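You operate a simulated robot arm through the tools that you are given. There is no shell and no other tool. Be economical: measure what you need, move in short steps, check, and stop when the job is done.

You are at the controls of a simulated robot arm. One attempt, no reset.

JOB
Fetch the white sponge and set it on the disc rack on the parts bench. Take the black-cap brown bottle on the filling bench top and put it away on the third store shelf from the bottom. Fetch the yellow cap and set it on the top of the white table. Take the yellow can under the island and put it on the top of the small steel bench. Fetch the small gutter marked with an orange bar and set it on the top of the small steel bench. Close the wide table drawer. Put the small clear bottle marked "57" from the top of the steel island table on top of the small blue carton and the small clear bottle marked "72" on top of the silver steel disc there. Put the brush with black bristles on the top of the steel island table. Open the green-handled drawer, take the green glass beaker and leave it inside and shut the drawer again. Any order will do. Set down upright: black-cap brown bottle, yellow can under the island, small clear bottle.
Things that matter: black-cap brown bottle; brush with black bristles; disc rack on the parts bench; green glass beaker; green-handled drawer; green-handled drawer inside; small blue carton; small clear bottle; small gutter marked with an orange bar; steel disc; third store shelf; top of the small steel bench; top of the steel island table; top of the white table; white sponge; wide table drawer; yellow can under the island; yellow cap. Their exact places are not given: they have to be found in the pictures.

It is judged by the outcome, as a careful person would: the job done as asked, and still so three seconds after it is handed in. It fails if anything else is knocked over, pushed out of place, dropped, spilled or broken. Lids that push on must go on centred and level and be pressed home; caps that screw on are set level and turned clockwise until they are tight.

ROBOT AND FRAMES
A 7-joint arm with a two-finger parallel gripper on a trunk, on a base that drives. Base frame: it is fixed to the floor where the robot stands at the start and does not move with it; the origin is under the middle of the robot, x ahead of it, y to its left, z up; the surface under the hand at the start is at about z = 0.88. Units: m, degrees, N and s.
With the tool pointing down near the work surface it reaches from about 0.3 to 0.72 m from the robot's upright axis, wherever it stands. Its first joint turns from -166.0 to 166.0 degrees. Places, roughly: black-cap brown bottle [0.75, 1.25, 1]; brush with black bristles (13x5x6 cm) [-0.8, 1.8, 0.3]; disc rack on the parts bench [-3.3, -0.6, 0.9]; green glass beaker (6x6x4 cm) [-0.8, 1.5, 0.8]; green-handled drawer [-3.2, 5.7, 0.7]; green-handled drawer inside [-3.2, 5.7, 0.6]; small blue carton (6x6x9 cm) [-1.1, 1.8, 0.8]; small clear bottle [-1.5, 1.75, 0.75]; small gutter marked with an orange (5x9x11 cm) [-1.1, 3.6, 0.9]; steel disc [-1.25, 1.75, 0.75]; third store shelf [-1.1, 9.3, 1.1]; top of the small steel bench [0.8, 4.9, 0.9]; top of the steel island table [-1.4, 1.3, 0.8]; top of the white table [-1.1, 3.8, 0.9]; white sponge (7x11x3 cm) [0.7, 0, 0.9]; wide table drawer [-1.4, 3.7, 0.8]; yellow can under the island [0.75, 3.75, 1]; yellow cap (5x5x3 cm) [0.7, 1.5, 0.9]. Payload 1.57 kg.
Tool frame: the origin (TCP) lies between the finger pads and is the grasp point; the fingertips stand 0.03 m ahead of it; z points along the fingers, y is the line along which they close. The gripper opens to 0.08 m. The fingers are 0.017 m wide and 0.012 m thick; the gripper's body (0.04 by 0.082 m) begins 0.08 m behind the TCP.
Orientation is told as [roll, pitch, yaw] about the base's x, y, z axes, in that order, counted from this pose: with the fingers straight down and closing along the base's y, the tool's x points along the base's -x, its y along +y and its z along -z.

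CONTROLS
- The arm moves only by the tool send_rows. Its argument "plan" is a list of rows, each a list of 3 entries, a list of its own where there are three numbers: the turn, a rotation vector about the tool's x, y, z in degrees, then the shift along the tool's x, y, z in m, then the opening in per cent of the stroke, from 0 (shut) to 100 (fully open). In form: [[[wx, wy, wz], [dx, dy, dz], jaw], ...]. A call has 1 to 12 rows; each row shifts and turns the commanded pose from where the row before left it, along the tool's axes as they then stand. A row lasts 0.2 s, in which the tool goes at most 0.05 m and 8.6 degrees; a call with a longer step from one row to the next is refused whole, and so is a gripper value outside its range. Where a pose cannot be reached the arm comes as near as it can. A force on the tool above 40 N (or 10 N above the force at the start of the call, whichever is more), or a blocked arm, ends the call early, and 0.2 s more pass. Each finger travels about 0.072 m/s and halts on what it meets, pressing with about 41 N; the grip force reading is that of the motor and also rises with nothing between the fingers. The clock runs only during rows and for 0.2 s after the last one: add rows that do not move to give the fingers time. It gives the time, the measured TCP pose, the force on the tool (base axes), the opening and the grip force at its end, in the units of the frame above (readings bear some noise), with the torque about the TCP (base axes, N m) and any sound that the robot's microphone picked up, and new pictures: "show" is both (left out), scene, wrist or none.
- Cameras (640 x 400 px; columns grow to the right, rows downward): "scene" is now at [0.0009, 0.1126, 1.5588]; the picture's right is [-0.37, -0.93, 0.00], its down [-0.54, 0.21, -0.81] and it looks along [0.76, -0.30, -0.58] (base axes); focal length 295 px, centre (320, 200). "wrist" rides on the gripper at [0.072, -0.007, -0.122] in the tool frame; the picture's right is [0.09, 1.00, 0.00], its down [-0.84, 0.08, -0.54] and it looks along [-0.54, 0.05, 0.84] (tool axes); focal length 238 px, centre (320, 200).
- slide_trunk(by): slides the trunk up (or, below 0, down) by that many m; the arm and the scene camera ride with it, the base frame stays. It gives what a move gives, with no picture.
- base_move(legs): drives the robot by 1 to 6 legs, each [ahead, left, turn to the left] in m, m and degrees, along the robot's own axes; the way and the turn of a leg run together, so that a leg with both is an arc; at most 1.5 m and 180 degrees a leg. The arm and the cameras ride along, it lands a little off, and it stops where it bumps. It gives what a move gives, and a new picture of the scene camera.
- head_to(pan, tilt): turns the head with the scene camera to pan (to the left, within 86 degrees either way) and tilt (down, from -29 to 69), counted from straight ahead of the robot. It gives what a move gives, and a new picture of the scene camera.
- point_at(camera, pixels): for up to 12 pixels [column, row] of the newest picture of that camera ("zoom" is the newest enlarged one), the place [x, y, z] in the base frame of the surface seen there, good to about 0.002 m, but the place of the scene camera against the robot may be out by one fixed shift of up to 0.018 m in any direction. The clock stands still meanwhile.
- close_up(camera, box): a new picture of the part [left, top, right, bottom] of that camera's present view, enlarged. The clock stands still meanwhile.
- job_done(): hands the job in; it is judged then, once.

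Go step by step. Measure first, check grasps and placings, and put right what went wrong. The budget is 357 turns and 360 pictures, counting those below and the enlarged ones. Unless the task says otherwise, let go and move clear before handing in.

The tools are called after ">>>" as name(argument=value, ...) on one line, values as JSON. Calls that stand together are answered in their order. send_rows: Moves the arm, as the interface text tells. Its arguments: {"type":"object","properties":{"plan":{"type":"array"},"show":{"type":"string","enum":["both","scene","wrist","none"]}},"required":["plan"]} The other tools are called the same way: slide_trunk (by) slides the trunk up or down; base_move (legs) drives the base; head_to (pan, tilt) turns the head that bears the scene camera; point_at (camera, pixels) gives the place of the surface under pixels of a picture; close_up (camera, box) takes an enlarged picture of a part of a camera's view; job_done () hands the job in.

At the start:

```text
clock: 0.0
eef_pos: [0.413, 0.0001, 1.2082]
tcp_rot: [0.0, 0.0, 0.1]
force: [0.5, -0.6, -0.4]
wrist_torque: [-0.01, 0.01, 0.0]
grip_width: 0.0799
finger_force: 0.0
trunk travel left (down, up): [-0.35, 0.13]
robot x, y, heading: [0.0008, -0.0014, 0.2]
head pan, tilt: [-21.6, 35.7]
```

scene: 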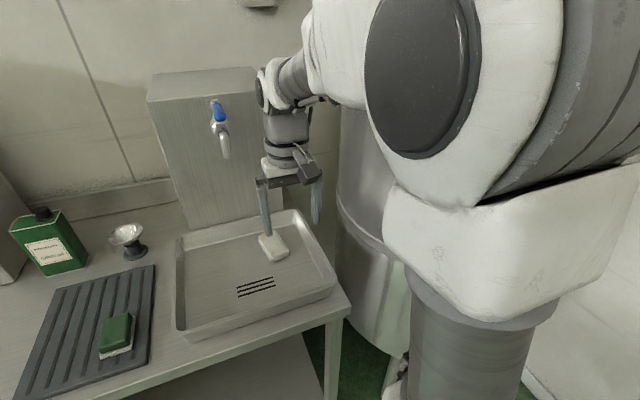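
wrist: 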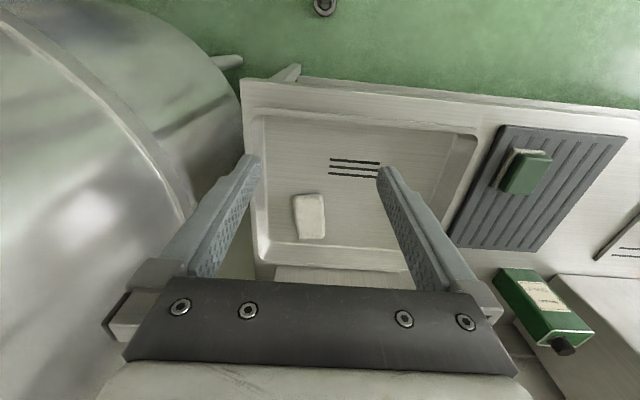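

The white sponge lies in the sink tray (scene ~272,247; wrist ~309,216). I measure it and the surroundings first.

>>> point_at(camera="scene", pixels=[[272, 247], [262, 240], [287, 254], [268, 262], [300, 215], [215, 300], [200, 280], [330, 285]])

>>> point_at(camera="wrist", pixels=[[309, 216], [296, 197], [321, 197], [299, 238], [324, 235], [280, 180], [250, 100], [465, 130], [320, 268]])

>>> close_up(camera="wrist", box=[240, 150, 400, 250])

```text
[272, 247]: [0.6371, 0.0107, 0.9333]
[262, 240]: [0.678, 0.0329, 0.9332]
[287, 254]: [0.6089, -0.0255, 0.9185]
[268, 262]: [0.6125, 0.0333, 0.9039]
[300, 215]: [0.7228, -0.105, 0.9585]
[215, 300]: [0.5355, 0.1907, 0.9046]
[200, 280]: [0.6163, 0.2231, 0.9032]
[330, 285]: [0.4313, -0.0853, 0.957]
```

```text
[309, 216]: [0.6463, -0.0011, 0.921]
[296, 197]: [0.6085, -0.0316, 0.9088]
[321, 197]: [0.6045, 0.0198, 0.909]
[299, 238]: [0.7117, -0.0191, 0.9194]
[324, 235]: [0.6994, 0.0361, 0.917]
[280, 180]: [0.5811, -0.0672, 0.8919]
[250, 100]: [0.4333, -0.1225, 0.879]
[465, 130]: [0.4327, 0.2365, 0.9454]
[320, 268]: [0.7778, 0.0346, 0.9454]
```

```text
4.00 times, centred on (320, 200) of wrist
```

zoom: 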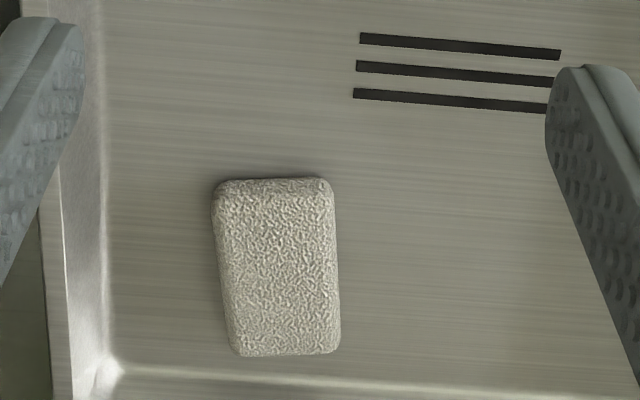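

Sponge centre is about (0.654, 0.001), top 0.921, turned ~8°. I move over it and descend partway.

>>> send_rows(plan=[[[0, 0, 0], [-0.04, 0, 0.02], 100], [[0, 0, 0], [-0.04, 0, 0.02], 100], [[0, 0, 0], [-0.04, 0, 0.02], 100], [[0, 0, 0], [-0.04, 0, 0.02], 100], [[0, 0, 0], [-0.04, 0, 0.02], 100], [[0, 0, 0], [-0.041, 0.001, 0.02], 100], [[0, 0, -8.3], [0, 0, 0.03], 100], [[0, 0, 0], [0, 0, 0.04], 100], [[0, 0, 0], [0, 0, 0], 100]], show="wrist")

```text
clock: 2.0
eef_pos: [0.6503, 0.002, 1.0168]
tcp_rot: [0.0, 0.1, 8.3]
force: [0.3, -0.1, -0.5]
wrist_torque: [0.03, -0.01, -0.01]
grip_width: 0.0799
finger_force: 0.1
trunk travel left (down, up): [-0.35, 0.13]
robot x, y, heading: [0.0012, 0.0017, -0.0]
head pan, tilt: [-21.6, 35.7]
```

wrist: 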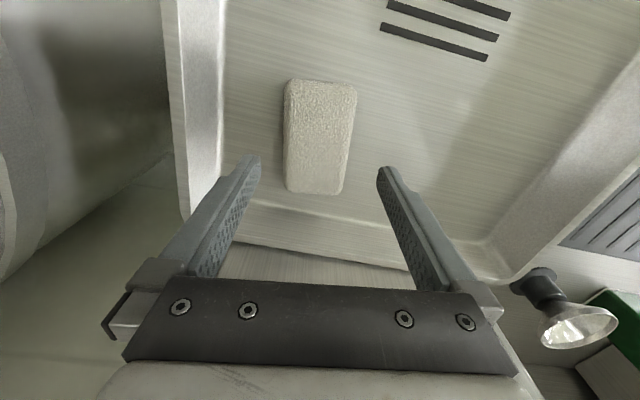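

I re-measure the sponge corners from closer in the wrist view.

>>> point_at(camera="wrist", pixels=[[292, 86], [353, 90], [289, 185], [340, 190], [320, 135], [250, 130]])

```text
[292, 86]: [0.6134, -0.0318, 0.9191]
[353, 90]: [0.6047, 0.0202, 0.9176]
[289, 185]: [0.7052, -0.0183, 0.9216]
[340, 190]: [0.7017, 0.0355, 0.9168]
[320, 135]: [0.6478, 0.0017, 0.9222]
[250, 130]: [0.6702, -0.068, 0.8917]
```

Aligned; I descend and close.

>>> send_rows(plan=[[[0, 0, 0], [-0.003, 0, 0.045], 100], [[0, 0, 0], [0, 0, 0.044], 100], [[0, 0, 0], [0, 0, 0], 100], [[0, 0, 0], [0, 0, 0], 50], [[0, 0, 0], [0, 0, 0], 0], [[0, 0, 0], [0, 0, 0], 0], [[0, 0, 0], [0, 0, 0], 0]], show="wrist")

```text
clock: 3.6
eef_pos: [0.6555, -0.0, 0.928]
tcp_rot: [0.0, 0.0, 8.3]
force: [-1.0, -1.0, -0.6]
wrist_torque: [-0.04, -0.03, 0.03]
grip_width: 0.0636
finger_force: 41.0
trunk travel left (down, up): [-0.35, 0.13]
robot x, y, heading: [0.0028, 0.0001, -0.1]
head pan, tilt: [-21.6, 35.7]
```

wrist: 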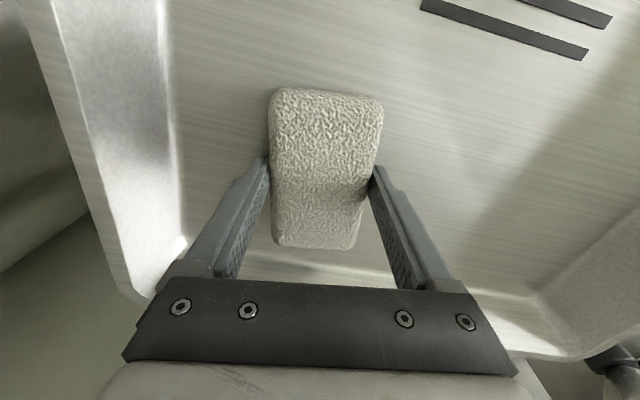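

Gripped at 0.064. I lift and retract.

>>> send_rows(plan=[[[0, 0, 0], [0, 0, -0.04], 0], [[0, 0, 0], [0, 0, -0.05], 0], [[0, 0, 0], [0, 0, -0.05], 0], [[0, 0, 8.3], [0, 0, -0.05], 0], [[0, 0, 0], [0.04, 0, -0.03], 0], [[0, 0, 0], [0.045, 0, -0.03], 0], [[0, 0, 0], [0.045, 0, -0.02], 0], [[0, 0, 0], [0.045, 0, 0], 0], [[0, 0, 0], [0.045, 0, 0], 0], [[0, 0, 0], [0.03, 0, 0], 0]], show="none")

>>> head_to(pan=80, tilt=25)

>>> head_to(pan=40, tilt=30)

>>> head_to(pan=-84, tilt=25)

```text
refused: row 6 steps farther than a row can; nothing moved
```

```text
clock: 5.4
eef_pos: [0.6573, 0.0009, 0.9268]
tcp_rot: [0.0, 0.1, 8.3]
force: [1.2, -0.6, -0.4]
wrist_torque: [0.01, -0.03, -0.04]
grip_width: 0.0636
finger_force: 41.1
trunk travel left (down, up): [-0.35, 0.13]
robot x, y, heading: [-0.0006, -0.0009, -0.0]
head pan, tilt: [80.0, 25.0]
```

scene: 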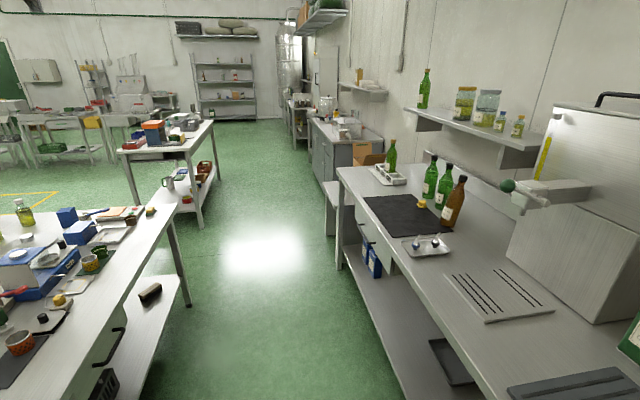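

```text
clock: 6.5
eef_pos: [0.6565, 0.0006, 0.9279]
tcp_rot: [0.0, -0.1, 8.3]
force: [0.2, -0.5, -1.2]
wrist_torque: [0.0, 0.0, 0.0]
grip_width: 0.0636
finger_force: 41.6
trunk travel left (down, up): [-0.35, 0.13]
robot x, y, heading: [-0.0, 0.0022, 0.1]
head pan, tilt: [40.0, 30.0]
```

scene: 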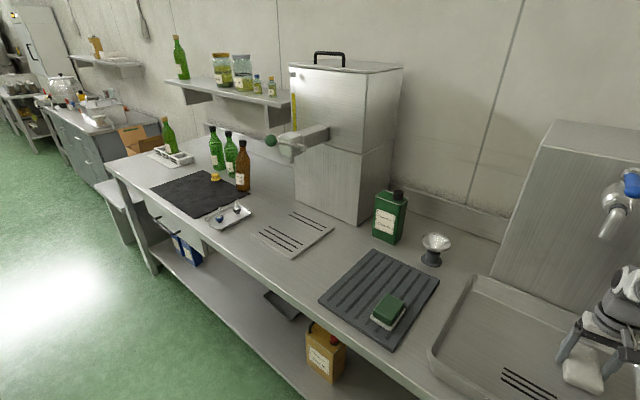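

```text
clock: 8.5
eef_pos: [0.6559, 0.0013, 0.9278]
tcp_rot: [0.0, 0.0, 8.3]
force: [0.1, 0.1, 0.5]
wrist_torque: [-0.02, 0.01, -0.01]
grip_width: 0.0637
finger_force: 41.3
trunk travel left (down, up): [-0.35, 0.13]
robot x, y, heading: [0.0001, -0.0013, 0.2]
head pan, tilt: [-84.0, 25.0]
```

scene: 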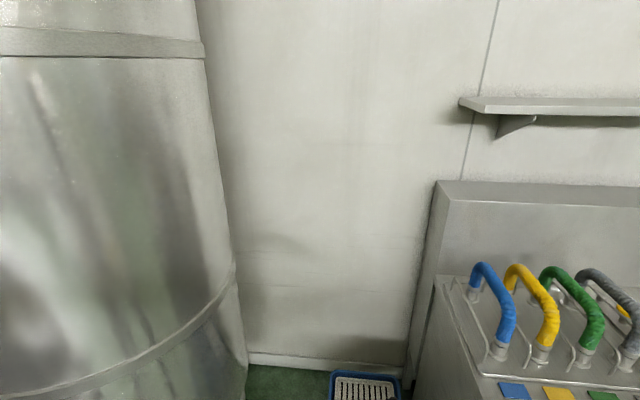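

Row step was too long in norm; I redo the lift with smaller rows.

>>> send_rows(plan=[[[0, 0, 0], [0, 0, -0.04], 0], [[0, 0, 0], [0, 0, -0.05], 0], [[0, 0, 0], [0, 0, -0.05], 0], [[0, 0, 8.3], [0, 0, -0.05], 0], [[0, 0, 0], [0.04, 0, -0.025], 0], [[0, 0, 0], [0.04, 0, -0.025], 0], [[0, 0, 0], [0.04, 0, -0.02], 0], [[0, 0, 0], [0.045, 0, 0], 0], [[0, 0, 0], [0.045, 0, 0], 0], [[0, 0, 0], [0.03, 0, 0], 0]], show="none")

>>> base_move(legs=[[-0.3, 0, 0], [0, 0, 90]])

```text
clock: 10.7
eef_pos: [0.4149, -0.0008, 1.1893]
tcp_rot: [0.0, 0.0, 0.0]
force: [0.5, 0.2, 0.5]
wrist_torque: [0.02, 0.02, 0.0]
grip_width: 0.0636
finger_force: 41.1
trunk travel left (down, up): [-0.35, 0.13]
robot x, y, heading: [0.0011, 0.0001, -0.1]
head pan, tilt: [-84.0, 25.0]
```

```text
clock: 18.4
eef_pos: [-0.304, 0.4159, 1.189]
tcp_rot: [0.0, 0.0, 90.9]
force: [0.2, 0.1, 0.2]
wrist_torque: [-0.01, 0.01, -0.01]
grip_width: 0.0633
finger_force: 40.5
trunk travel left (down, up): [-0.35, 0.13]
robot x, y, heading: [-0.2944, 0.0018, 90.8]
head pan, tilt: [-84.0, 25.0]
```

scene: 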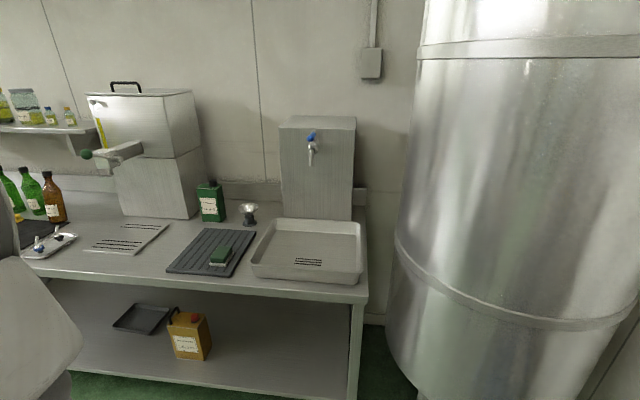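

Now facing +y. I look to the left/behind (island and parts bench).

>>> head_to(pan=40, tilt=30)

>>> head_to(pan=86, tilt=25)

>>> head_to(pan=0, tilt=15)

```text
clock: 20.4
eef_pos: [-0.303, 0.4163, 1.1881]
tcp_rot: [0.0, -0.1, 90.9]
force: [-0.1, 0.5, -0.6]
wrist_torque: [0.01, 0.03, 0.02]
grip_width: 0.0637
finger_force: 40.5
trunk travel left (down, up): [-0.35, 0.13]
robot x, y, heading: [-0.2962, 0.0003, 91.0]
head pan, tilt: [40.0, 30.0]
```

scene: 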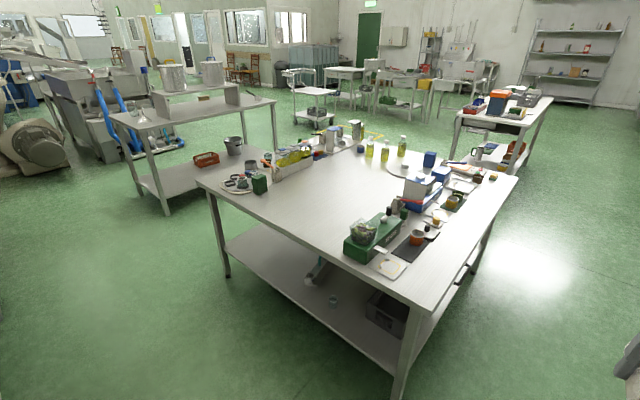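

```text
clock: 21.6
eef_pos: [-0.3035, 0.4163, 1.1886]
tcp_rot: [0.0, 0.0, 90.8]
force: [0.0, -0.2, 0.7]
wrist_torque: [0.01, 0.04, 0.0]
grip_width: 0.0637
finger_force: 41.2
trunk travel left (down, up): [-0.35, 0.13]
robot x, y, heading: [-0.2951, -0.0011, 90.8]
head pan, tilt: [85.9, 25.0]
```

scene: 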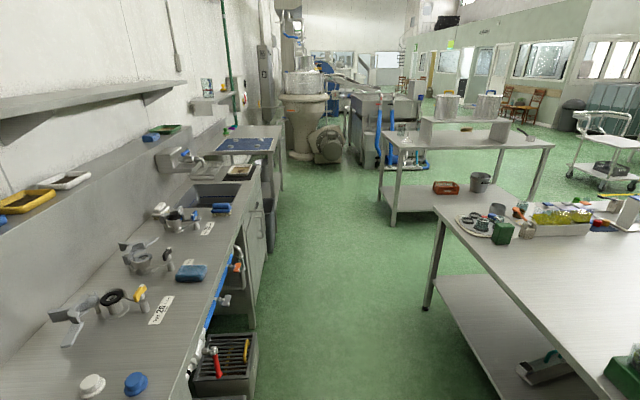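

```text
clock: 23.2
eef_pos: [-0.3046, 0.4167, 1.1867]
tcp_rot: [0.0, 0.1, 90.9]
force: [-0.3, 0.5, 0.4]
wrist_torque: [-0.01, 0.05, 0.01]
grip_width: 0.0637
finger_force: 41.4
trunk travel left (down, up): [-0.35, 0.13]
robot x, y, heading: [-0.2981, 0.0002, 90.8]
head pan, tilt: [0.0, 15.0]
```

scene: 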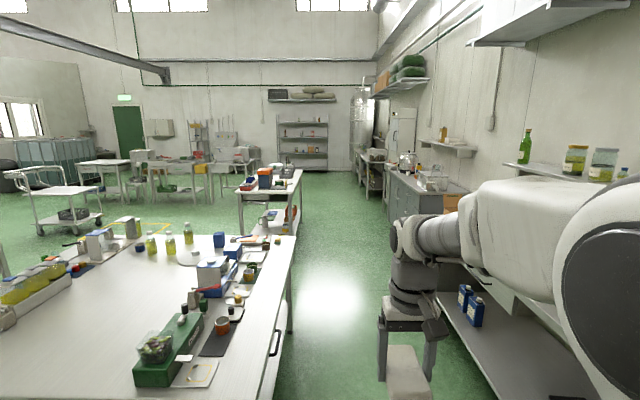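

I find the parts bench/disc rack from this pose; look left again and measure.

>>> head_to(pan=86, tilt=25)

>>> close_up(camera="scene", box=[160, 100, 320, 200])

>>> point_at(camera="scene", pixels=[[245, 144], [220, 165], [190, 385], [235, 235], [250, 280], [270, 230], [425, 305], [440, 212], [330, 150], [395, 222], [280, 175], [250, 330]])

```text
clock: 24.8
eef_pos: [-0.303, 0.4156, 1.1882]
tcp_rot: [0.0, 0.0, 90.9]
force: [-0.3, 0.0, -1.3]
wrist_torque: [-0.02, 0.02, -0.01]
grip_width: 0.0633
finger_force: 40.9
trunk travel left (down, up): [-0.35, 0.13]
robot x, y, heading: [-0.295, -0.0028, 90.9]
head pan, tilt: [85.9, 25.0]
```

scene: 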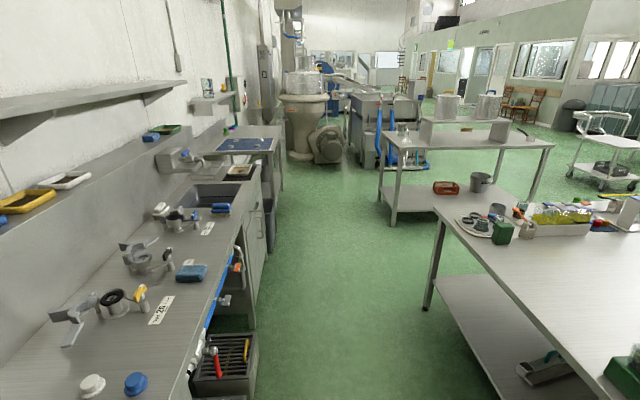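

```text
4.00 times, centred on (240, 150) of scene
```

zoom: 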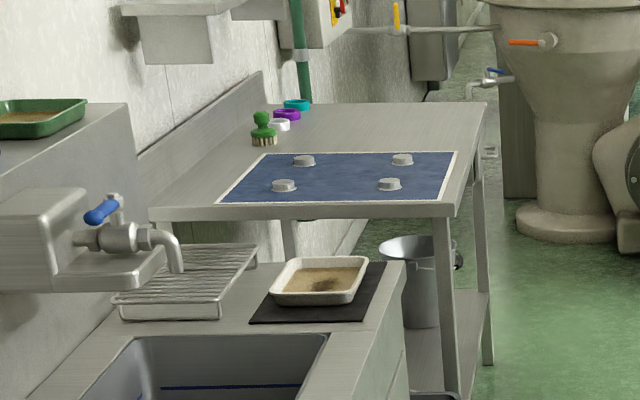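

```text
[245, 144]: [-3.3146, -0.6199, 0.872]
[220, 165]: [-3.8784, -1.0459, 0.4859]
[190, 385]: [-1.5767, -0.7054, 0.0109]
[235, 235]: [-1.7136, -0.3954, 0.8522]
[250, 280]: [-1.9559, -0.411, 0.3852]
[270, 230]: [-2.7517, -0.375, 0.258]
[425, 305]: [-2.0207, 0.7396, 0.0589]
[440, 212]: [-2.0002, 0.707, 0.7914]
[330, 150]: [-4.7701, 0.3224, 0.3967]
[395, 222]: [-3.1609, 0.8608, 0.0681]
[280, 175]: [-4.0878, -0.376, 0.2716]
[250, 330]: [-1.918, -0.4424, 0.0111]
```

The blue plate with pegs at scene (245,144) → (-3.31,-0.62,0.872) matches the disc rack. I drive there and face it.

>>> base_move(legs=[[0, 0, 89.2], [1.5, -0.06, 0], [1.5, -0.04, 0], [0, 0, 90]])

>>> head_to(pan=0, tilt=45)

```text
refused: leg 2 is longer than a leg can be; nothing moved
```

```text
clock: 26.4
eef_pos: [-0.3031, 0.4159, 1.1893]
tcp_rot: [0.0, 0.0, 91.0]
force: [-0.3, -0.4, -1.2]
wrist_torque: [-0.01, 0.01, 0.0]
grip_width: 0.0633
finger_force: 41.1
trunk travel left (down, up): [-0.35, 0.13]
robot x, y, heading: [-0.296, 0.0015, 90.9]
head pan, tilt: [0.0, 45.0]
```

scene: 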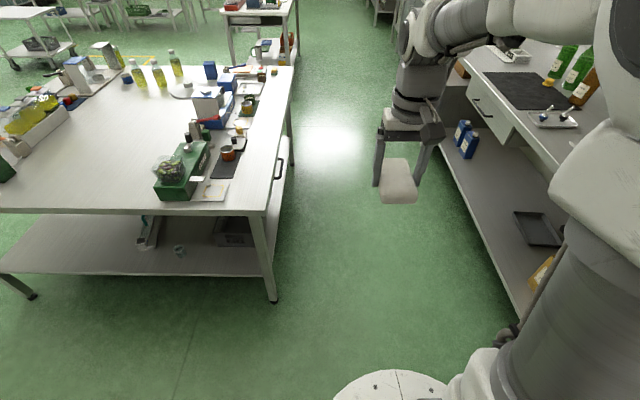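

Leg length slightly over; I shorten it.

>>> base_move(legs=[[0, 0, 89.2], [1.48, -0.06, 0], [1.48, -0.04, 0], [0, 0, 90]])

```text
clock: 55.8
eef_pos: [-3.2462, -0.377, 1.1892]
tcp_rot: [0.0, 0.0, -89.9]
force: [-0.2, -0.2, -0.7]
wrist_torque: [0.0, 0.02, -0.01]
grip_width: 0.0639
finger_force: 41.3
trunk travel left (down, up): [-0.35, 0.13]
robot x, y, heading: [-3.2475, 0.0398, -89.8]
head pan, tilt: [0.0, 45.0]
```

scene: 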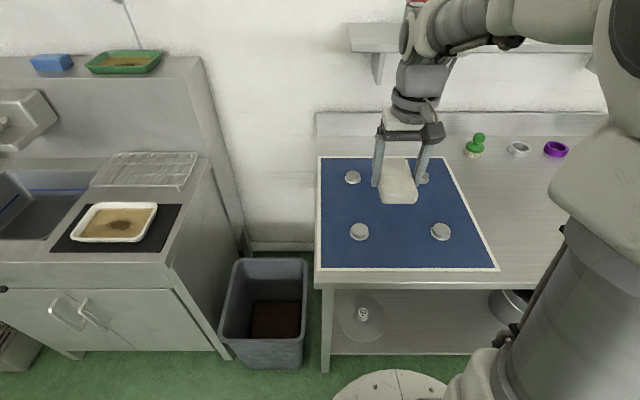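

The blue plate with four pegs is ahead. I measure it.

>>> point_at(camera="scene", pixels=[[352, 177], [359, 230], [440, 230], [425, 178], [400, 240], [380, 220], [330, 220], [322, 160], [495, 267], [320, 268], [150, 175], [530, 220]])

>>> close_up(camera="scene", box=[310, 150, 510, 275])

```text
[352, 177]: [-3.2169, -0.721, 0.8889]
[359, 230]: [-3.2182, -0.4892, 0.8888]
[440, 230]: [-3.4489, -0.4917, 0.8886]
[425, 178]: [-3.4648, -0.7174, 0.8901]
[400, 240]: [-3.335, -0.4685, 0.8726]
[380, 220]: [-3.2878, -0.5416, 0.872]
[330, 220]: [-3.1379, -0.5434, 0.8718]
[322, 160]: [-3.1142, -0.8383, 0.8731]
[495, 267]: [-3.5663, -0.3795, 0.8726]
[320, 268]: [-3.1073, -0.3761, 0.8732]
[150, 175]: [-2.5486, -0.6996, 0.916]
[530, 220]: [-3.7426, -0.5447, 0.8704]
```

```text
3.20 times, centred on (410, 212) of scene
```

zoom: 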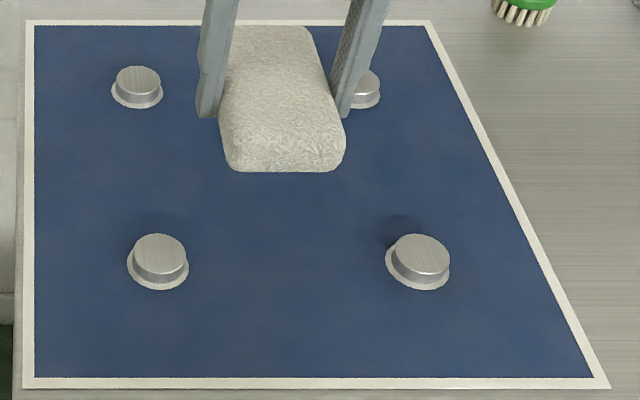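

Centre of the rack, clear of pegs: about (-3.335,-0.605). I move over it and check with the wrist camera.

>>> send_rows(plan=[[[0, 0, 0], [-0.038, -0.0147, 0.02], 0], [[0, 0, 0], [-0.038, -0.0147, 0.02], 0], [[0, 0, 0], [-0.038, -0.0147, 0.02], 0], [[0, 0, 0], [-0.038, -0.0147, 0.02], 0], [[0, 0, 0], [-0.038, -0.0147, 0.02], 0], [[0, 0, 0], [-0.038, -0.0147, 0.02], 0], [[0, 0, 0], [0, 0, 0.04], 0], [[0, 0, 0], [0, 0, 0], 0]])

>>> point_at(camera="wrist", pixels=[[430, 130], [240, 130], [320, 60], [250, 230], [400, 230]])

```text
clock: 57.6
eef_pos: [-3.3317, -0.6064, 1.0271]
tcp_rot: [0.0, 0.0, -89.9]
force: [0.7, -0.4, 0.0]
wrist_torque: [0.0, -0.01, -0.01]
grip_width: 0.0635
finger_force: 41.0
trunk travel left (down, up): [-0.35, 0.13]
robot x, y, heading: [-3.244, 0.0366, -89.9]
head pan, tilt: [0.0, 45.0]
```

scene: 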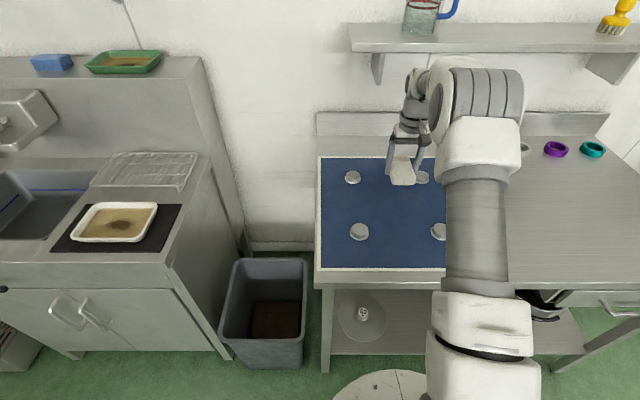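
wrist: 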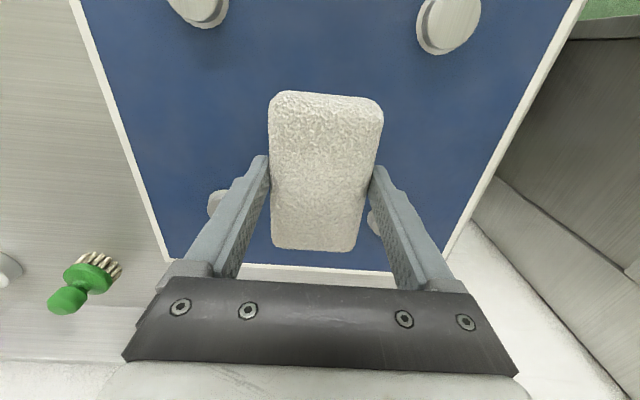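

```text
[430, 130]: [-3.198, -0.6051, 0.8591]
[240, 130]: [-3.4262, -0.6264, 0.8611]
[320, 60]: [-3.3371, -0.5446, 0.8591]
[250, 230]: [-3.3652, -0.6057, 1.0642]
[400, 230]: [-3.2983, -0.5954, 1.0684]
```

Surface is z 0.860. I lower to ~0.896 and release.

>>> send_rows(plan=[[[0, 0, 0], [0, 0, 0.045], 0], [[0, 0, 0], [0, 0, 0.045], 0], [[0, 0, 0], [0, 0, 0.03], 0], [[0, 0, 0], [0, 0, 0.009], 0], [[0, 0, 0], [0, 0, 0.002], 0], [[0, 0, 0], [0, 0, 0], 0]], show="wrist")

```text
clock: 59.0
eef_pos: [-3.3343, -0.6045, 0.8969]
tcp_rot: [0.0, 0.1, -89.8]
force: [0.0, 0.6, 0.5]
wrist_torque: [-0.02, 0.0, -0.02]
grip_width: 0.0636
finger_force: 40.4
trunk travel left (down, up): [-0.35, 0.13]
robot x, y, heading: [-3.2469, 0.0371, -89.9]
head pan, tilt: [0.0, 45.0]
```

wrist: 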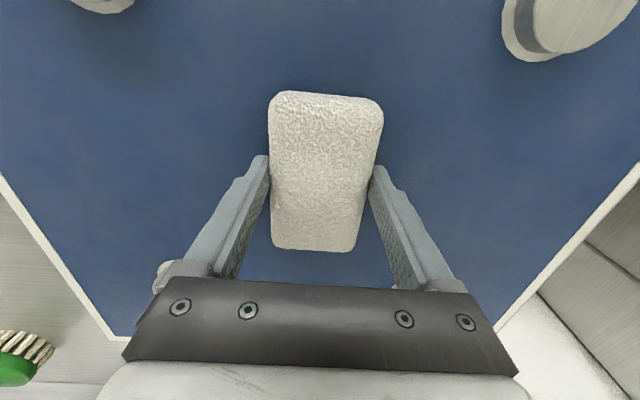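

>>> send_rows(plan=[[[0, 0, 0], [0, 0, 0.002], 0], [[0, 0, 0], [0, 0, 0.001], 0], [[0, 0, 0], [0, 0, 0], 30], [[0, 0, 0], [0, 0, 0], 100], [[0, 0, 0], [0, 0, 0], 100], [[0, 0, 0], [0, 0, -0.03], 100], [[0, 0, 0], [0, 0, -0.05], 100], [[0, 0, 0], [0, 0, -0.05], 100], [[0, 0, 0], [0, 0, -0.05], 100], [[0, 0, 0], [0, 0, -0.05], 100], [[0, 0, 0], [0, 0, -0.05], 100]], show="wrist")

```text
clock: 61.4
eef_pos: [-3.334, -0.6034, 1.1738]
tcp_rot: [0.0, 0.1, -89.9]
force: [1.1, -0.3, 0.0]
wrist_torque: [-0.02, -0.04, 0.0]
grip_width: 0.0802
finger_force: 0.0
trunk travel left (down, up): [-0.35, 0.13]
robot x, y, heading: [-3.2486, 0.0378, -90.0]
head pan, tilt: [0.0, 45.0]
```

wrist: 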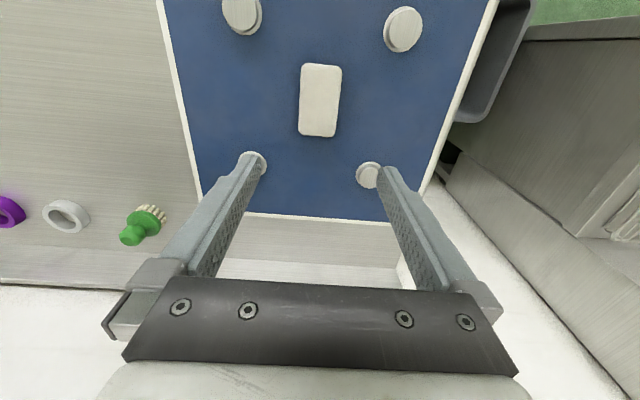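

The sponge sits flat on the rack between pegs. I retract and drive back to the corridor between island and filling bench.

>>> send_rows(plan=[[[0, 0, 0], [0.038, 0.0147, 0], 100], [[0, 0, 0], [0.038, 0.0147, 0], 100], [[0, 0, 0], [0.038, 0.0147, 0], 100], [[0, 0, 0], [0.038, 0.0147, 0], 100], [[0, 0, 0], [0.038, 0.0147, 0], 100], [[0, 0, 0], [0.038, 0.0147, 0], 100]], show="none")

>>> base_move(legs=[[0, 0, 90], [1.49, 0.03, 0], [1.49, 0.03, 0], [0.1, 0, 0], [0, 0, 90], [0.4, 0, 0]])

>>> head_to(pan=40, tilt=40)

>>> head_to(pan=-30, tilt=40)

```text
clock: 62.8
eef_pos: [-3.2483, -0.3762, 1.1736]
tcp_rot: [0.0, 0.0, -89.9]
force: [0.0, -0.4, 0.1]
wrist_torque: [0.04, -0.02, 0.02]
grip_width: 0.0801
finger_force: 0.2
trunk travel left (down, up): [-0.35, 0.13]
robot x, y, heading: [-3.2466, 0.0409, -89.6]
head pan, tilt: [0.0, 45.0]
```

```text
clock: 96.0
eef_pos: [-0.1451, 0.8974, 1.1732]
tcp_rot: [0.0, 0.0, 88.2]
force: [0.4, -0.9, -0.1]
wrist_torque: [0.0, 0.0, 0.0]
grip_width: 0.0799
finger_force: 0.2
trunk travel left (down, up): [-0.35, 0.13]
robot x, y, heading: [-0.1615, 0.4816, 88.3]
head pan, tilt: [0.0, 45.0]
```

scene: 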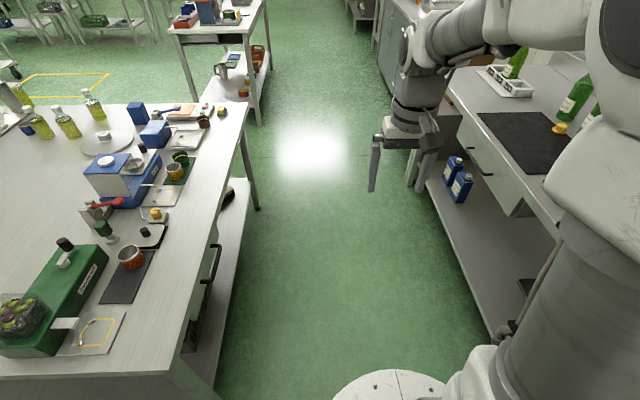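

```text
clock: 97.1
eef_pos: [-0.1453, 0.8971, 1.1738]
tcp_rot: [0.0, 0.0, 88.2]
force: [-0.4, 0.0, 0.8]
wrist_torque: [0.02, -0.02, -0.01]
grip_width: 0.0797
finger_force: 0.0
trunk travel left (down, up): [-0.35, 0.13]
robot x, y, heading: [-0.1645, 0.48, 88.1]
head pan, tilt: [40.0, 40.0]
```

scene: 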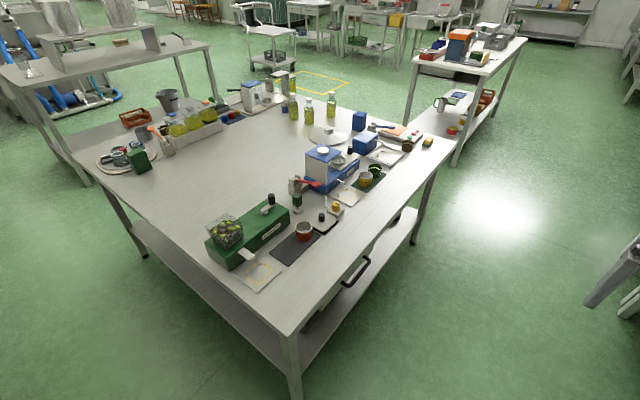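

```text
clock: 98.5
eef_pos: [-0.1443, 0.8973, 1.1741]
tcp_rot: [0.0, 0.0, 88.2]
force: [0.6, 0.0, 0.0]
wrist_torque: [0.01, 0.03, 0.0]
grip_width: 0.08
finger_force: 0.1
trunk travel left (down, up): [-0.35, 0.13]
robot x, y, heading: [-0.1625, 0.4772, 88.2]
head pan, tilt: [-30.0, 40.0]
```

scene: 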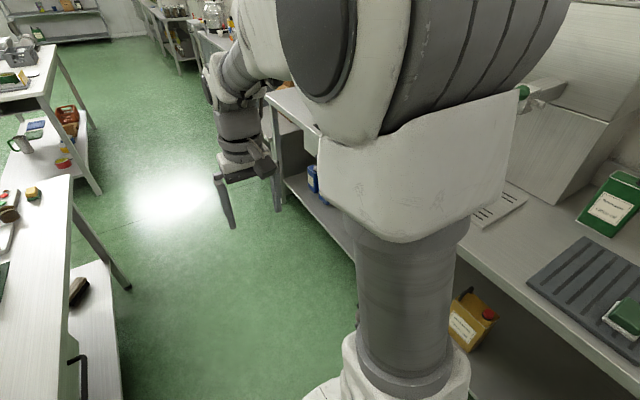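

I drive ahead to y≈1.5 and look west at the island closely.

>>> base_move(legs=[[1.0, 0, 1.8]])

>>> head_to(pan=80, tilt=40)

>>> close_up(camera="scene", box=[160, 80, 480, 280])

```text
clock: 105.4
eef_pos: [-0.1464, 1.8932, 1.1745]
tcp_rot: [0.1, 0.1, 90.3]
force: [-0.4, 0.0, -1.5]
wrist_torque: [-0.01, 0.04, 0.01]
grip_width: 0.0801
finger_force: 0.0
trunk travel left (down, up): [-0.35, 0.13]
robot x, y, heading: [-0.1487, 1.4791, 90.3]
head pan, tilt: [-30.0, 40.0]
```

scene: 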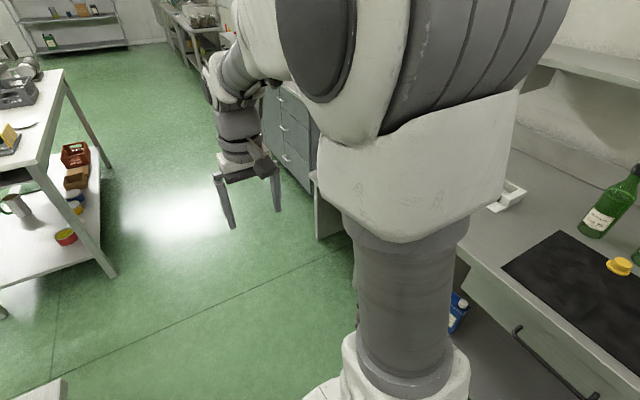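

```text
clock: 107.2
eef_pos: [-0.1466, 1.892, 1.1731]
tcp_rot: [0.0, -0.1, 90.3]
force: [0.7, 0.0, -0.2]
wrist_torque: [0.0, 0.02, 0.0]
grip_width: 0.08
finger_force: 0.0
trunk travel left (down, up): [-0.35, 0.13]
robot x, y, heading: [-0.1474, 1.4748, 90.2]
head pan, tilt: [80.0, 40.0]
```

scene: 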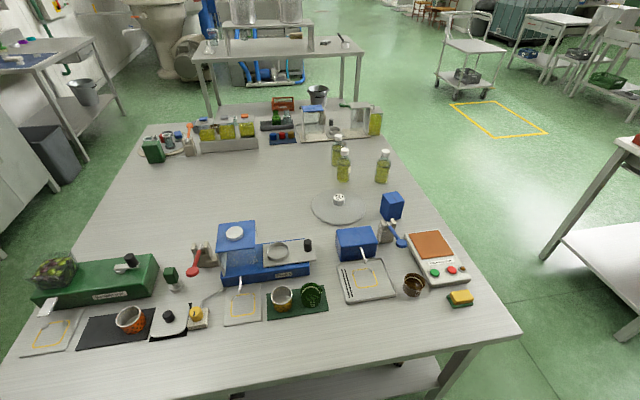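

```text
2.00 times, centred on (320, 180) of scene
```

zoom: 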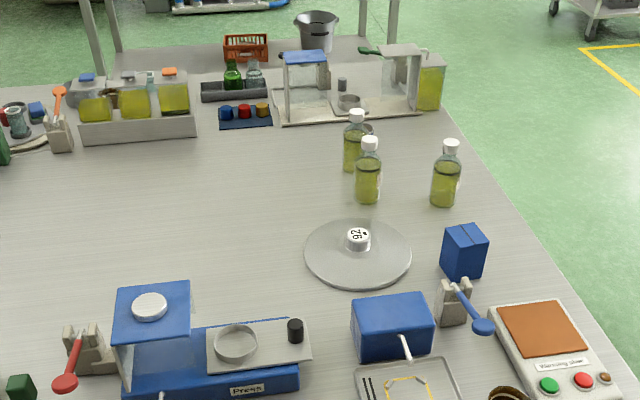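

I zoom in on bottles, disc and cartons, and measure.

>>> close_up(camera="scene", box=[300, 130, 420, 230])

>>> close_up(camera="scene", box=[220, 230, 480, 330])

>>> point_at(camera="scene", pixels=[[339, 135], [344, 170], [337, 158], [382, 170], [339, 198], [325, 210], [392, 197], [392, 210], [357, 237], [313, 290], [490, 345], [300, 170]])

```text
4.00 times, centred on (360, 180) of scene
```

zoom: 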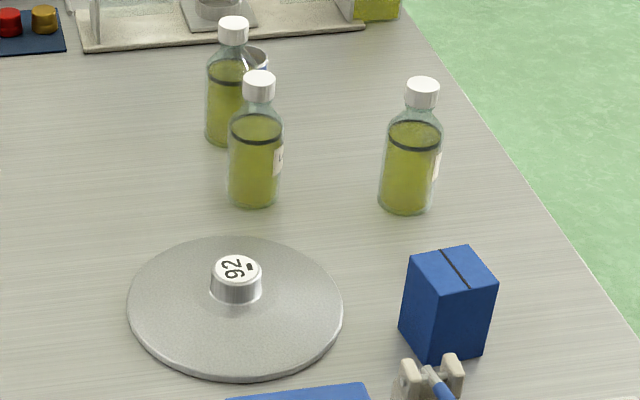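

```text
2.46 times, centred on (350, 280) of scene
```

zoom: 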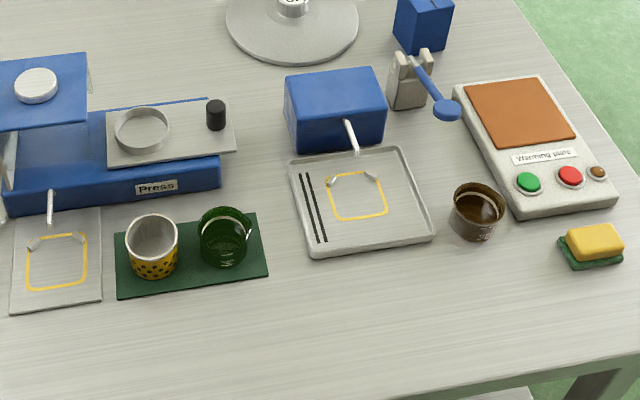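

```text
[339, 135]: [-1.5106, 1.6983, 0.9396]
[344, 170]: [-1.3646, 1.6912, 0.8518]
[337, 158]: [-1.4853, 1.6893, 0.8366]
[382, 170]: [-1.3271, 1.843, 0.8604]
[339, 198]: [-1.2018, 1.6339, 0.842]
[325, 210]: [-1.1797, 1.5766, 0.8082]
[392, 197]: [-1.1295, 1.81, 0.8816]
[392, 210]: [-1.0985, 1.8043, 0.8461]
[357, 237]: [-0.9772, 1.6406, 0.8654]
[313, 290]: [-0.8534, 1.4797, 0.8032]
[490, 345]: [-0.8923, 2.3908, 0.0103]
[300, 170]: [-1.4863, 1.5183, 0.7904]
```

Green beaker is at (-0.85,1.48). I look for the brush on the island's lower shelf and check the table edges.

>>> point_at(camera="scene", pixels=[[440, 195], [515, 330], [510, 325], [430, 350], [300, 370], [460, 296], [282, 292], [280, 312], [328, 315], [310, 300], [370, 370]])

>>> base_move(legs=[[-0.55, 0, 0]])

>>> head_to(pan=40, tilt=50)

```text
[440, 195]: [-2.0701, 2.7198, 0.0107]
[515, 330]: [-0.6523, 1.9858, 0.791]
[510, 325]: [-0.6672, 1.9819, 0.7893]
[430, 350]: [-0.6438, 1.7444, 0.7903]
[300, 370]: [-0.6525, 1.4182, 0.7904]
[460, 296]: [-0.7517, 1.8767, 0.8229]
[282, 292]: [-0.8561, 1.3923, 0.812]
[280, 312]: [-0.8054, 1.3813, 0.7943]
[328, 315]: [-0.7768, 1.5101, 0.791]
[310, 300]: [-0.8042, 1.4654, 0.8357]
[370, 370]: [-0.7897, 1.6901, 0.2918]
```

```text
clock: 111.3
eef_pos: [-0.1432, 1.3428, 1.1743]
tcp_rot: [0.1, 0.0, 90.3]
force: [-0.3, 0.6, 0.5]
wrist_torque: [0.0, 0.0, 0.0]
grip_width: 0.0799
finger_force: 0.0
trunk travel left (down, up): [-0.35, 0.13]
robot x, y, heading: [-0.1457, 0.9277, 90.0]
head pan, tilt: [80.0, 40.0]
```

scene: 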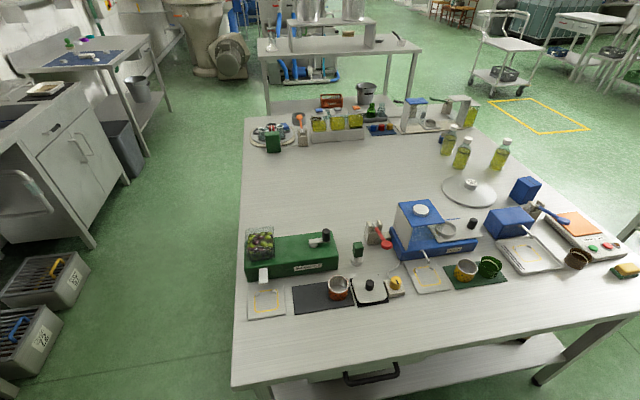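

```text
clock: 112.4
eef_pos: [-0.1438, 1.3438, 1.1752]
tcp_rot: [-0.1, -0.1, 90.2]
force: [0.1, 0.2, -0.4]
wrist_torque: [0.04, -0.01, -0.01]
grip_width: 0.08
finger_force: 0.0
trunk travel left (down, up): [-0.35, 0.13]
robot x, y, heading: [-0.1467, 0.9285, 90.1]
head pan, tilt: [40.0, 50.0]
```

scene: 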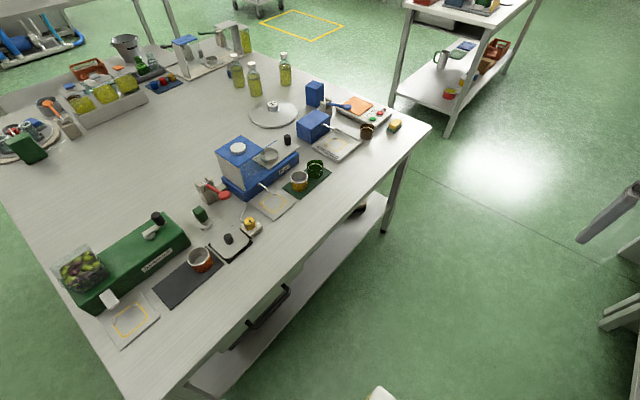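

I lower the trunk to see the island's lower shelf, brush near scene (357,208).

>>> slide_trunk(by=-0.35)

>>> head_to(pan=50, tilt=35)

```text
clock: 115.8
eef_pos: [-0.1432, 1.3443, 0.8242]
tcp_rot: [0.0, 0.0, 90.3]
force: [0.1, 0.1, -0.6]
wrist_torque: [0.02, 0.03, -0.01]
grip_width: 0.0799
finger_force: 0.0
trunk travel left (down, up): [0.0, 0.48]
robot x, y, heading: [-0.1469, 0.9257, 90.3]
head pan, tilt: [40.0, 50.0]
```

```text
clock: 116.6
eef_pos: [-0.1433, 1.345, 0.8235]
tcp_rot: [0.0, 0.0, 90.1]
force: [-1.1, 0.3, 0.0]
wrist_torque: [-0.03, 0.0, -0.03]
grip_width: 0.0801
finger_force: 0.1
trunk travel left (down, up): [0.0, 0.48]
robot x, y, heading: [-0.1456, 0.925, 90.3]
head pan, tilt: [50.0, 35.0]
```

scene: 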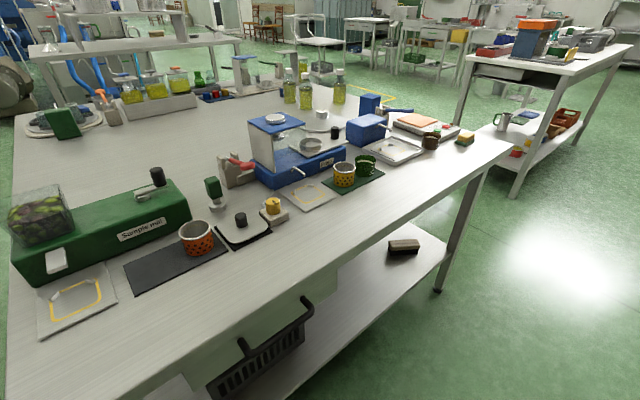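

>>> close_up(camera="scene", box=[360, 210, 460, 280])

>>> point_at(camera="scene", pixels=[[392, 243], [416, 241], [388, 252], [418, 251], [403, 242], [420, 270], [400, 300], [440, 262], [358, 325], [447, 240]])

```text
5.71 times, centred on (410, 245) of scene
```

zoom: 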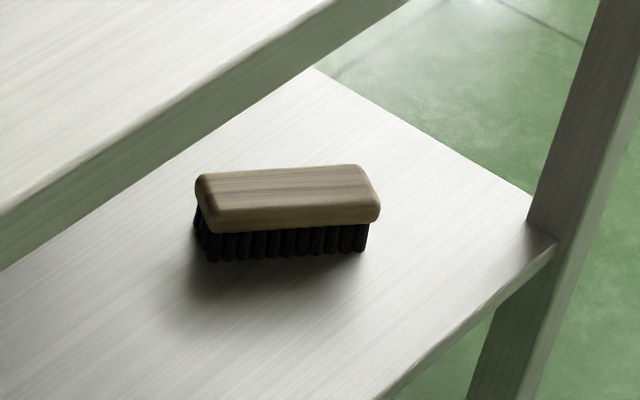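

```text
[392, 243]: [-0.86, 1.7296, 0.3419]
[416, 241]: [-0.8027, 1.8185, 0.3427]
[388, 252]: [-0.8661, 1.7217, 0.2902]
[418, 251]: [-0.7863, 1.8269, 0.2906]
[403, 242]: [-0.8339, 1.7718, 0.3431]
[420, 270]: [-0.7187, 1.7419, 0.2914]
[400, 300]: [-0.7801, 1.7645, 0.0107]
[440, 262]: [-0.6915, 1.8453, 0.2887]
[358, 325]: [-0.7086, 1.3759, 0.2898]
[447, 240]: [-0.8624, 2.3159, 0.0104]
```

Brush at (-0.83,1.775), top ~0.33, long axis ~57°; it must be reached from under the table edge with a pitched tool. I raise the trunk, drive to (-0.19,2.1) heading ~207° .

>>> slide_trunk(by=0.35)

>>> base_move(legs=[[1.17, 0.04, 0], [0, 0, 117]])

>>> head_to(pan=10, tilt=50)

```text
clock: 120.0
eef_pos: [-0.1435, 1.3447, 1.1741]
tcp_rot: [0.1, 0.0, 90.2]
force: [-0.4, -0.8, -0.3]
wrist_torque: [-0.03, -0.01, 0.03]
grip_width: 0.0799
finger_force: 0.1
trunk travel left (down, up): [-0.35, 0.13]
robot x, y, heading: [-0.1479, 0.9297, 90.2]
head pan, tilt: [50.0, 35.0]
```

```text
clock: 134.7
eef_pos: [-0.5607, 1.9068, 1.1736]
tcp_rot: [-0.1, 0.0, -149.9]
force: [-0.8, 1.2, -0.3]
wrist_torque: [0.02, 0.02, 0.0]
grip_width: 0.0802
finger_force: 0.0
trunk travel left (down, up): [-0.35, 0.13]
robot x, y, heading: [-0.2014, 2.1106, -150.2]
head pan, tilt: [50.0, 35.0]
```

scene: 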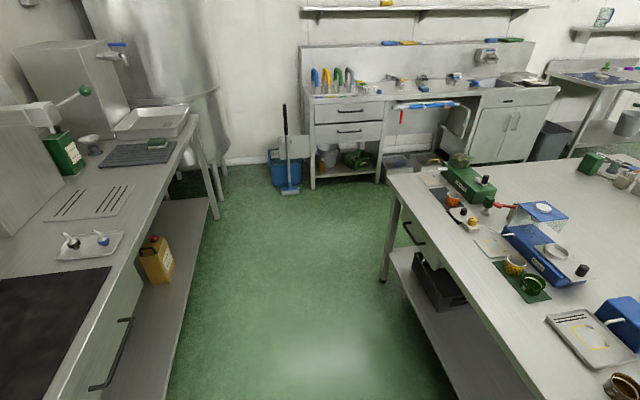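

```text
clock: 135.8
eef_pos: [-0.5607, 1.9061, 1.1736]
tcp_rot: [0.0, 0.0, -149.9]
force: [0.7, -0.1, -0.3]
wrist_torque: [0.01, -0.01, 0.02]
grip_width: 0.0798
finger_force: 0.1
trunk travel left (down, up): [-0.35, 0.13]
robot x, y, heading: [-0.1979, 2.1126, -150.0]
head pan, tilt: [10.0, 50.0]
```

scene: 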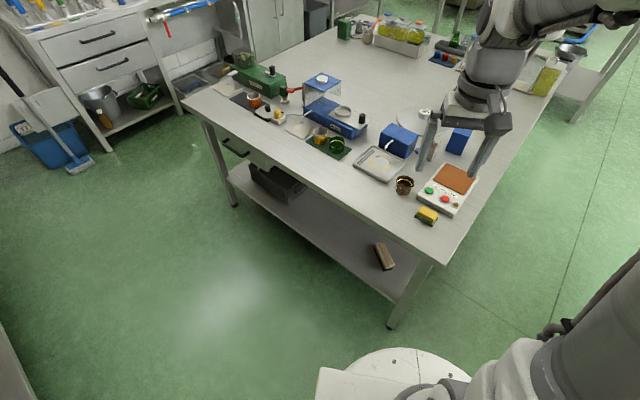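

>>> point_at(camera="scene", pixels=[[378, 243], [385, 258], [390, 270], [400, 275], [412, 285], [424, 268], [436, 262], [396, 300], [440, 262], [375, 250], [391, 325]])

>>> close_up(camera="scene", box=[340, 220, 460, 320])

```text
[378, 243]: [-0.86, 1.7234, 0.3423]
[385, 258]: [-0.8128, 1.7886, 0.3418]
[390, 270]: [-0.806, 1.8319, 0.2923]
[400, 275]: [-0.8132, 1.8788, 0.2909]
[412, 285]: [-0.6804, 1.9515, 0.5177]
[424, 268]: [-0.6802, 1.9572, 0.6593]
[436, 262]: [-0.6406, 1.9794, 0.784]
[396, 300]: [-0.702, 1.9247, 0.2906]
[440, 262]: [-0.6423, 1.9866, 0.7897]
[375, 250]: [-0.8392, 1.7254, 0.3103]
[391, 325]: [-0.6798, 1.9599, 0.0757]
```

```text
4.00 times, centred on (400, 270) of scene
```

zoom: 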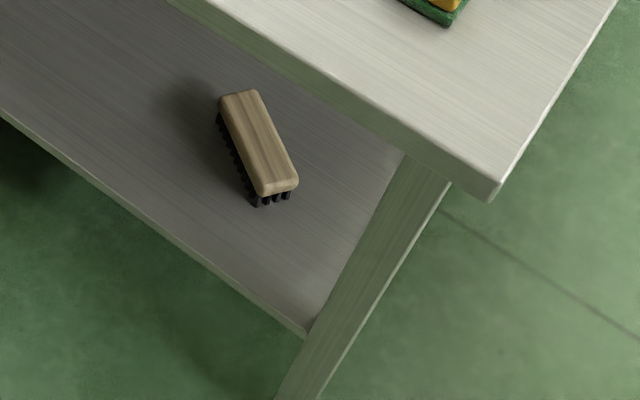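

I shift the base a bit to keep clear of the leg, then pitch the tool 45° forward while still high.

>>> base_move(legs=[[0.025, 0.073, -8]])

>>> send_rows(plan=[[[0, -7.5, 0], [0, 0, 0], 100], [[0, -7.5, 0], [0, 0, 0], 100], [[0, -7.5, 0], [0, 0, 0], 100], [[0, -7.5, 0], [0, 0, 0], 100], [[0, -7.5, 0], [0, 0, 0], 100], [[0, -7.5, 0], [0, 0, 0], 100], [[0, 0, 0], [0, 0, 0], 100]])

```text
clock: 137.0
eef_pos: [-0.5755, 1.8822, 1.1735]
tcp_rot: [0.0, 0.0, -157.8]
force: [0.2, -0.2, 0.1]
wrist_torque: [0.01, -0.01, -0.02]
grip_width: 0.08
finger_force: 0.1
trunk travel left (down, up): [-0.35, 0.13]
robot x, y, heading: [-0.1882, 2.0372, -157.8]
head pan, tilt: [10.0, 50.0]
```

scene: 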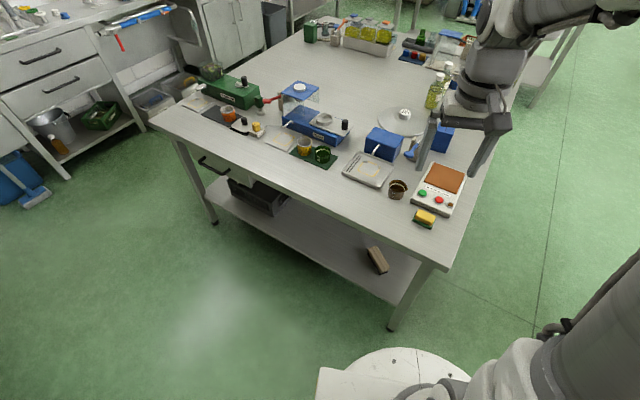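

```text
clock: 138.6
eef_pos: [-0.5744, 1.8804, 1.1725]
tcp_rot: [0.1, -45.0, -157.8]
force: [-0.2, 0.1, 0.2]
wrist_torque: [-0.05, -0.02, 0.01]
grip_width: 0.0799
finger_force: 0.1
trunk travel left (down, up): [-0.35, 0.13]
robot x, y, heading: [-0.1894, 2.0346, -157.9]
head pan, tilt: [10.0, 50.0]
```

scene: 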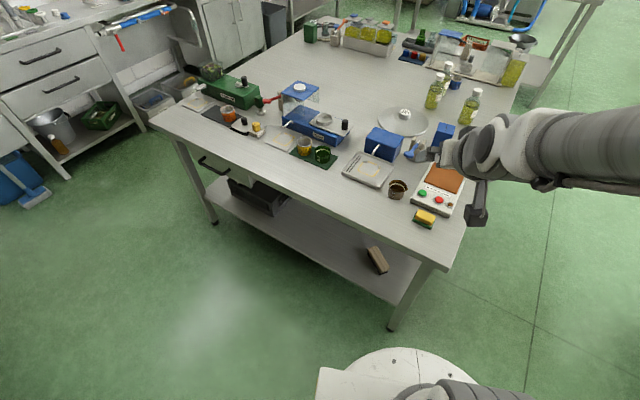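
wrist: 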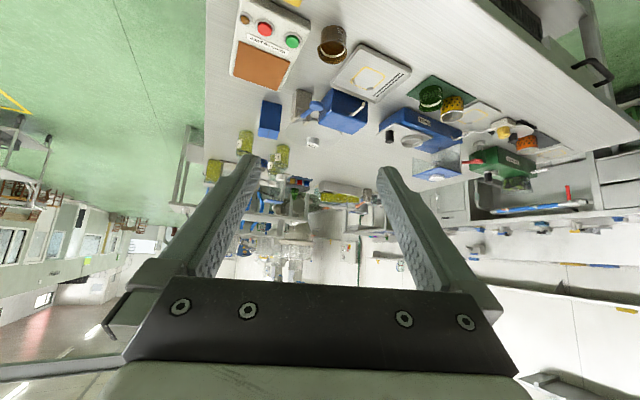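

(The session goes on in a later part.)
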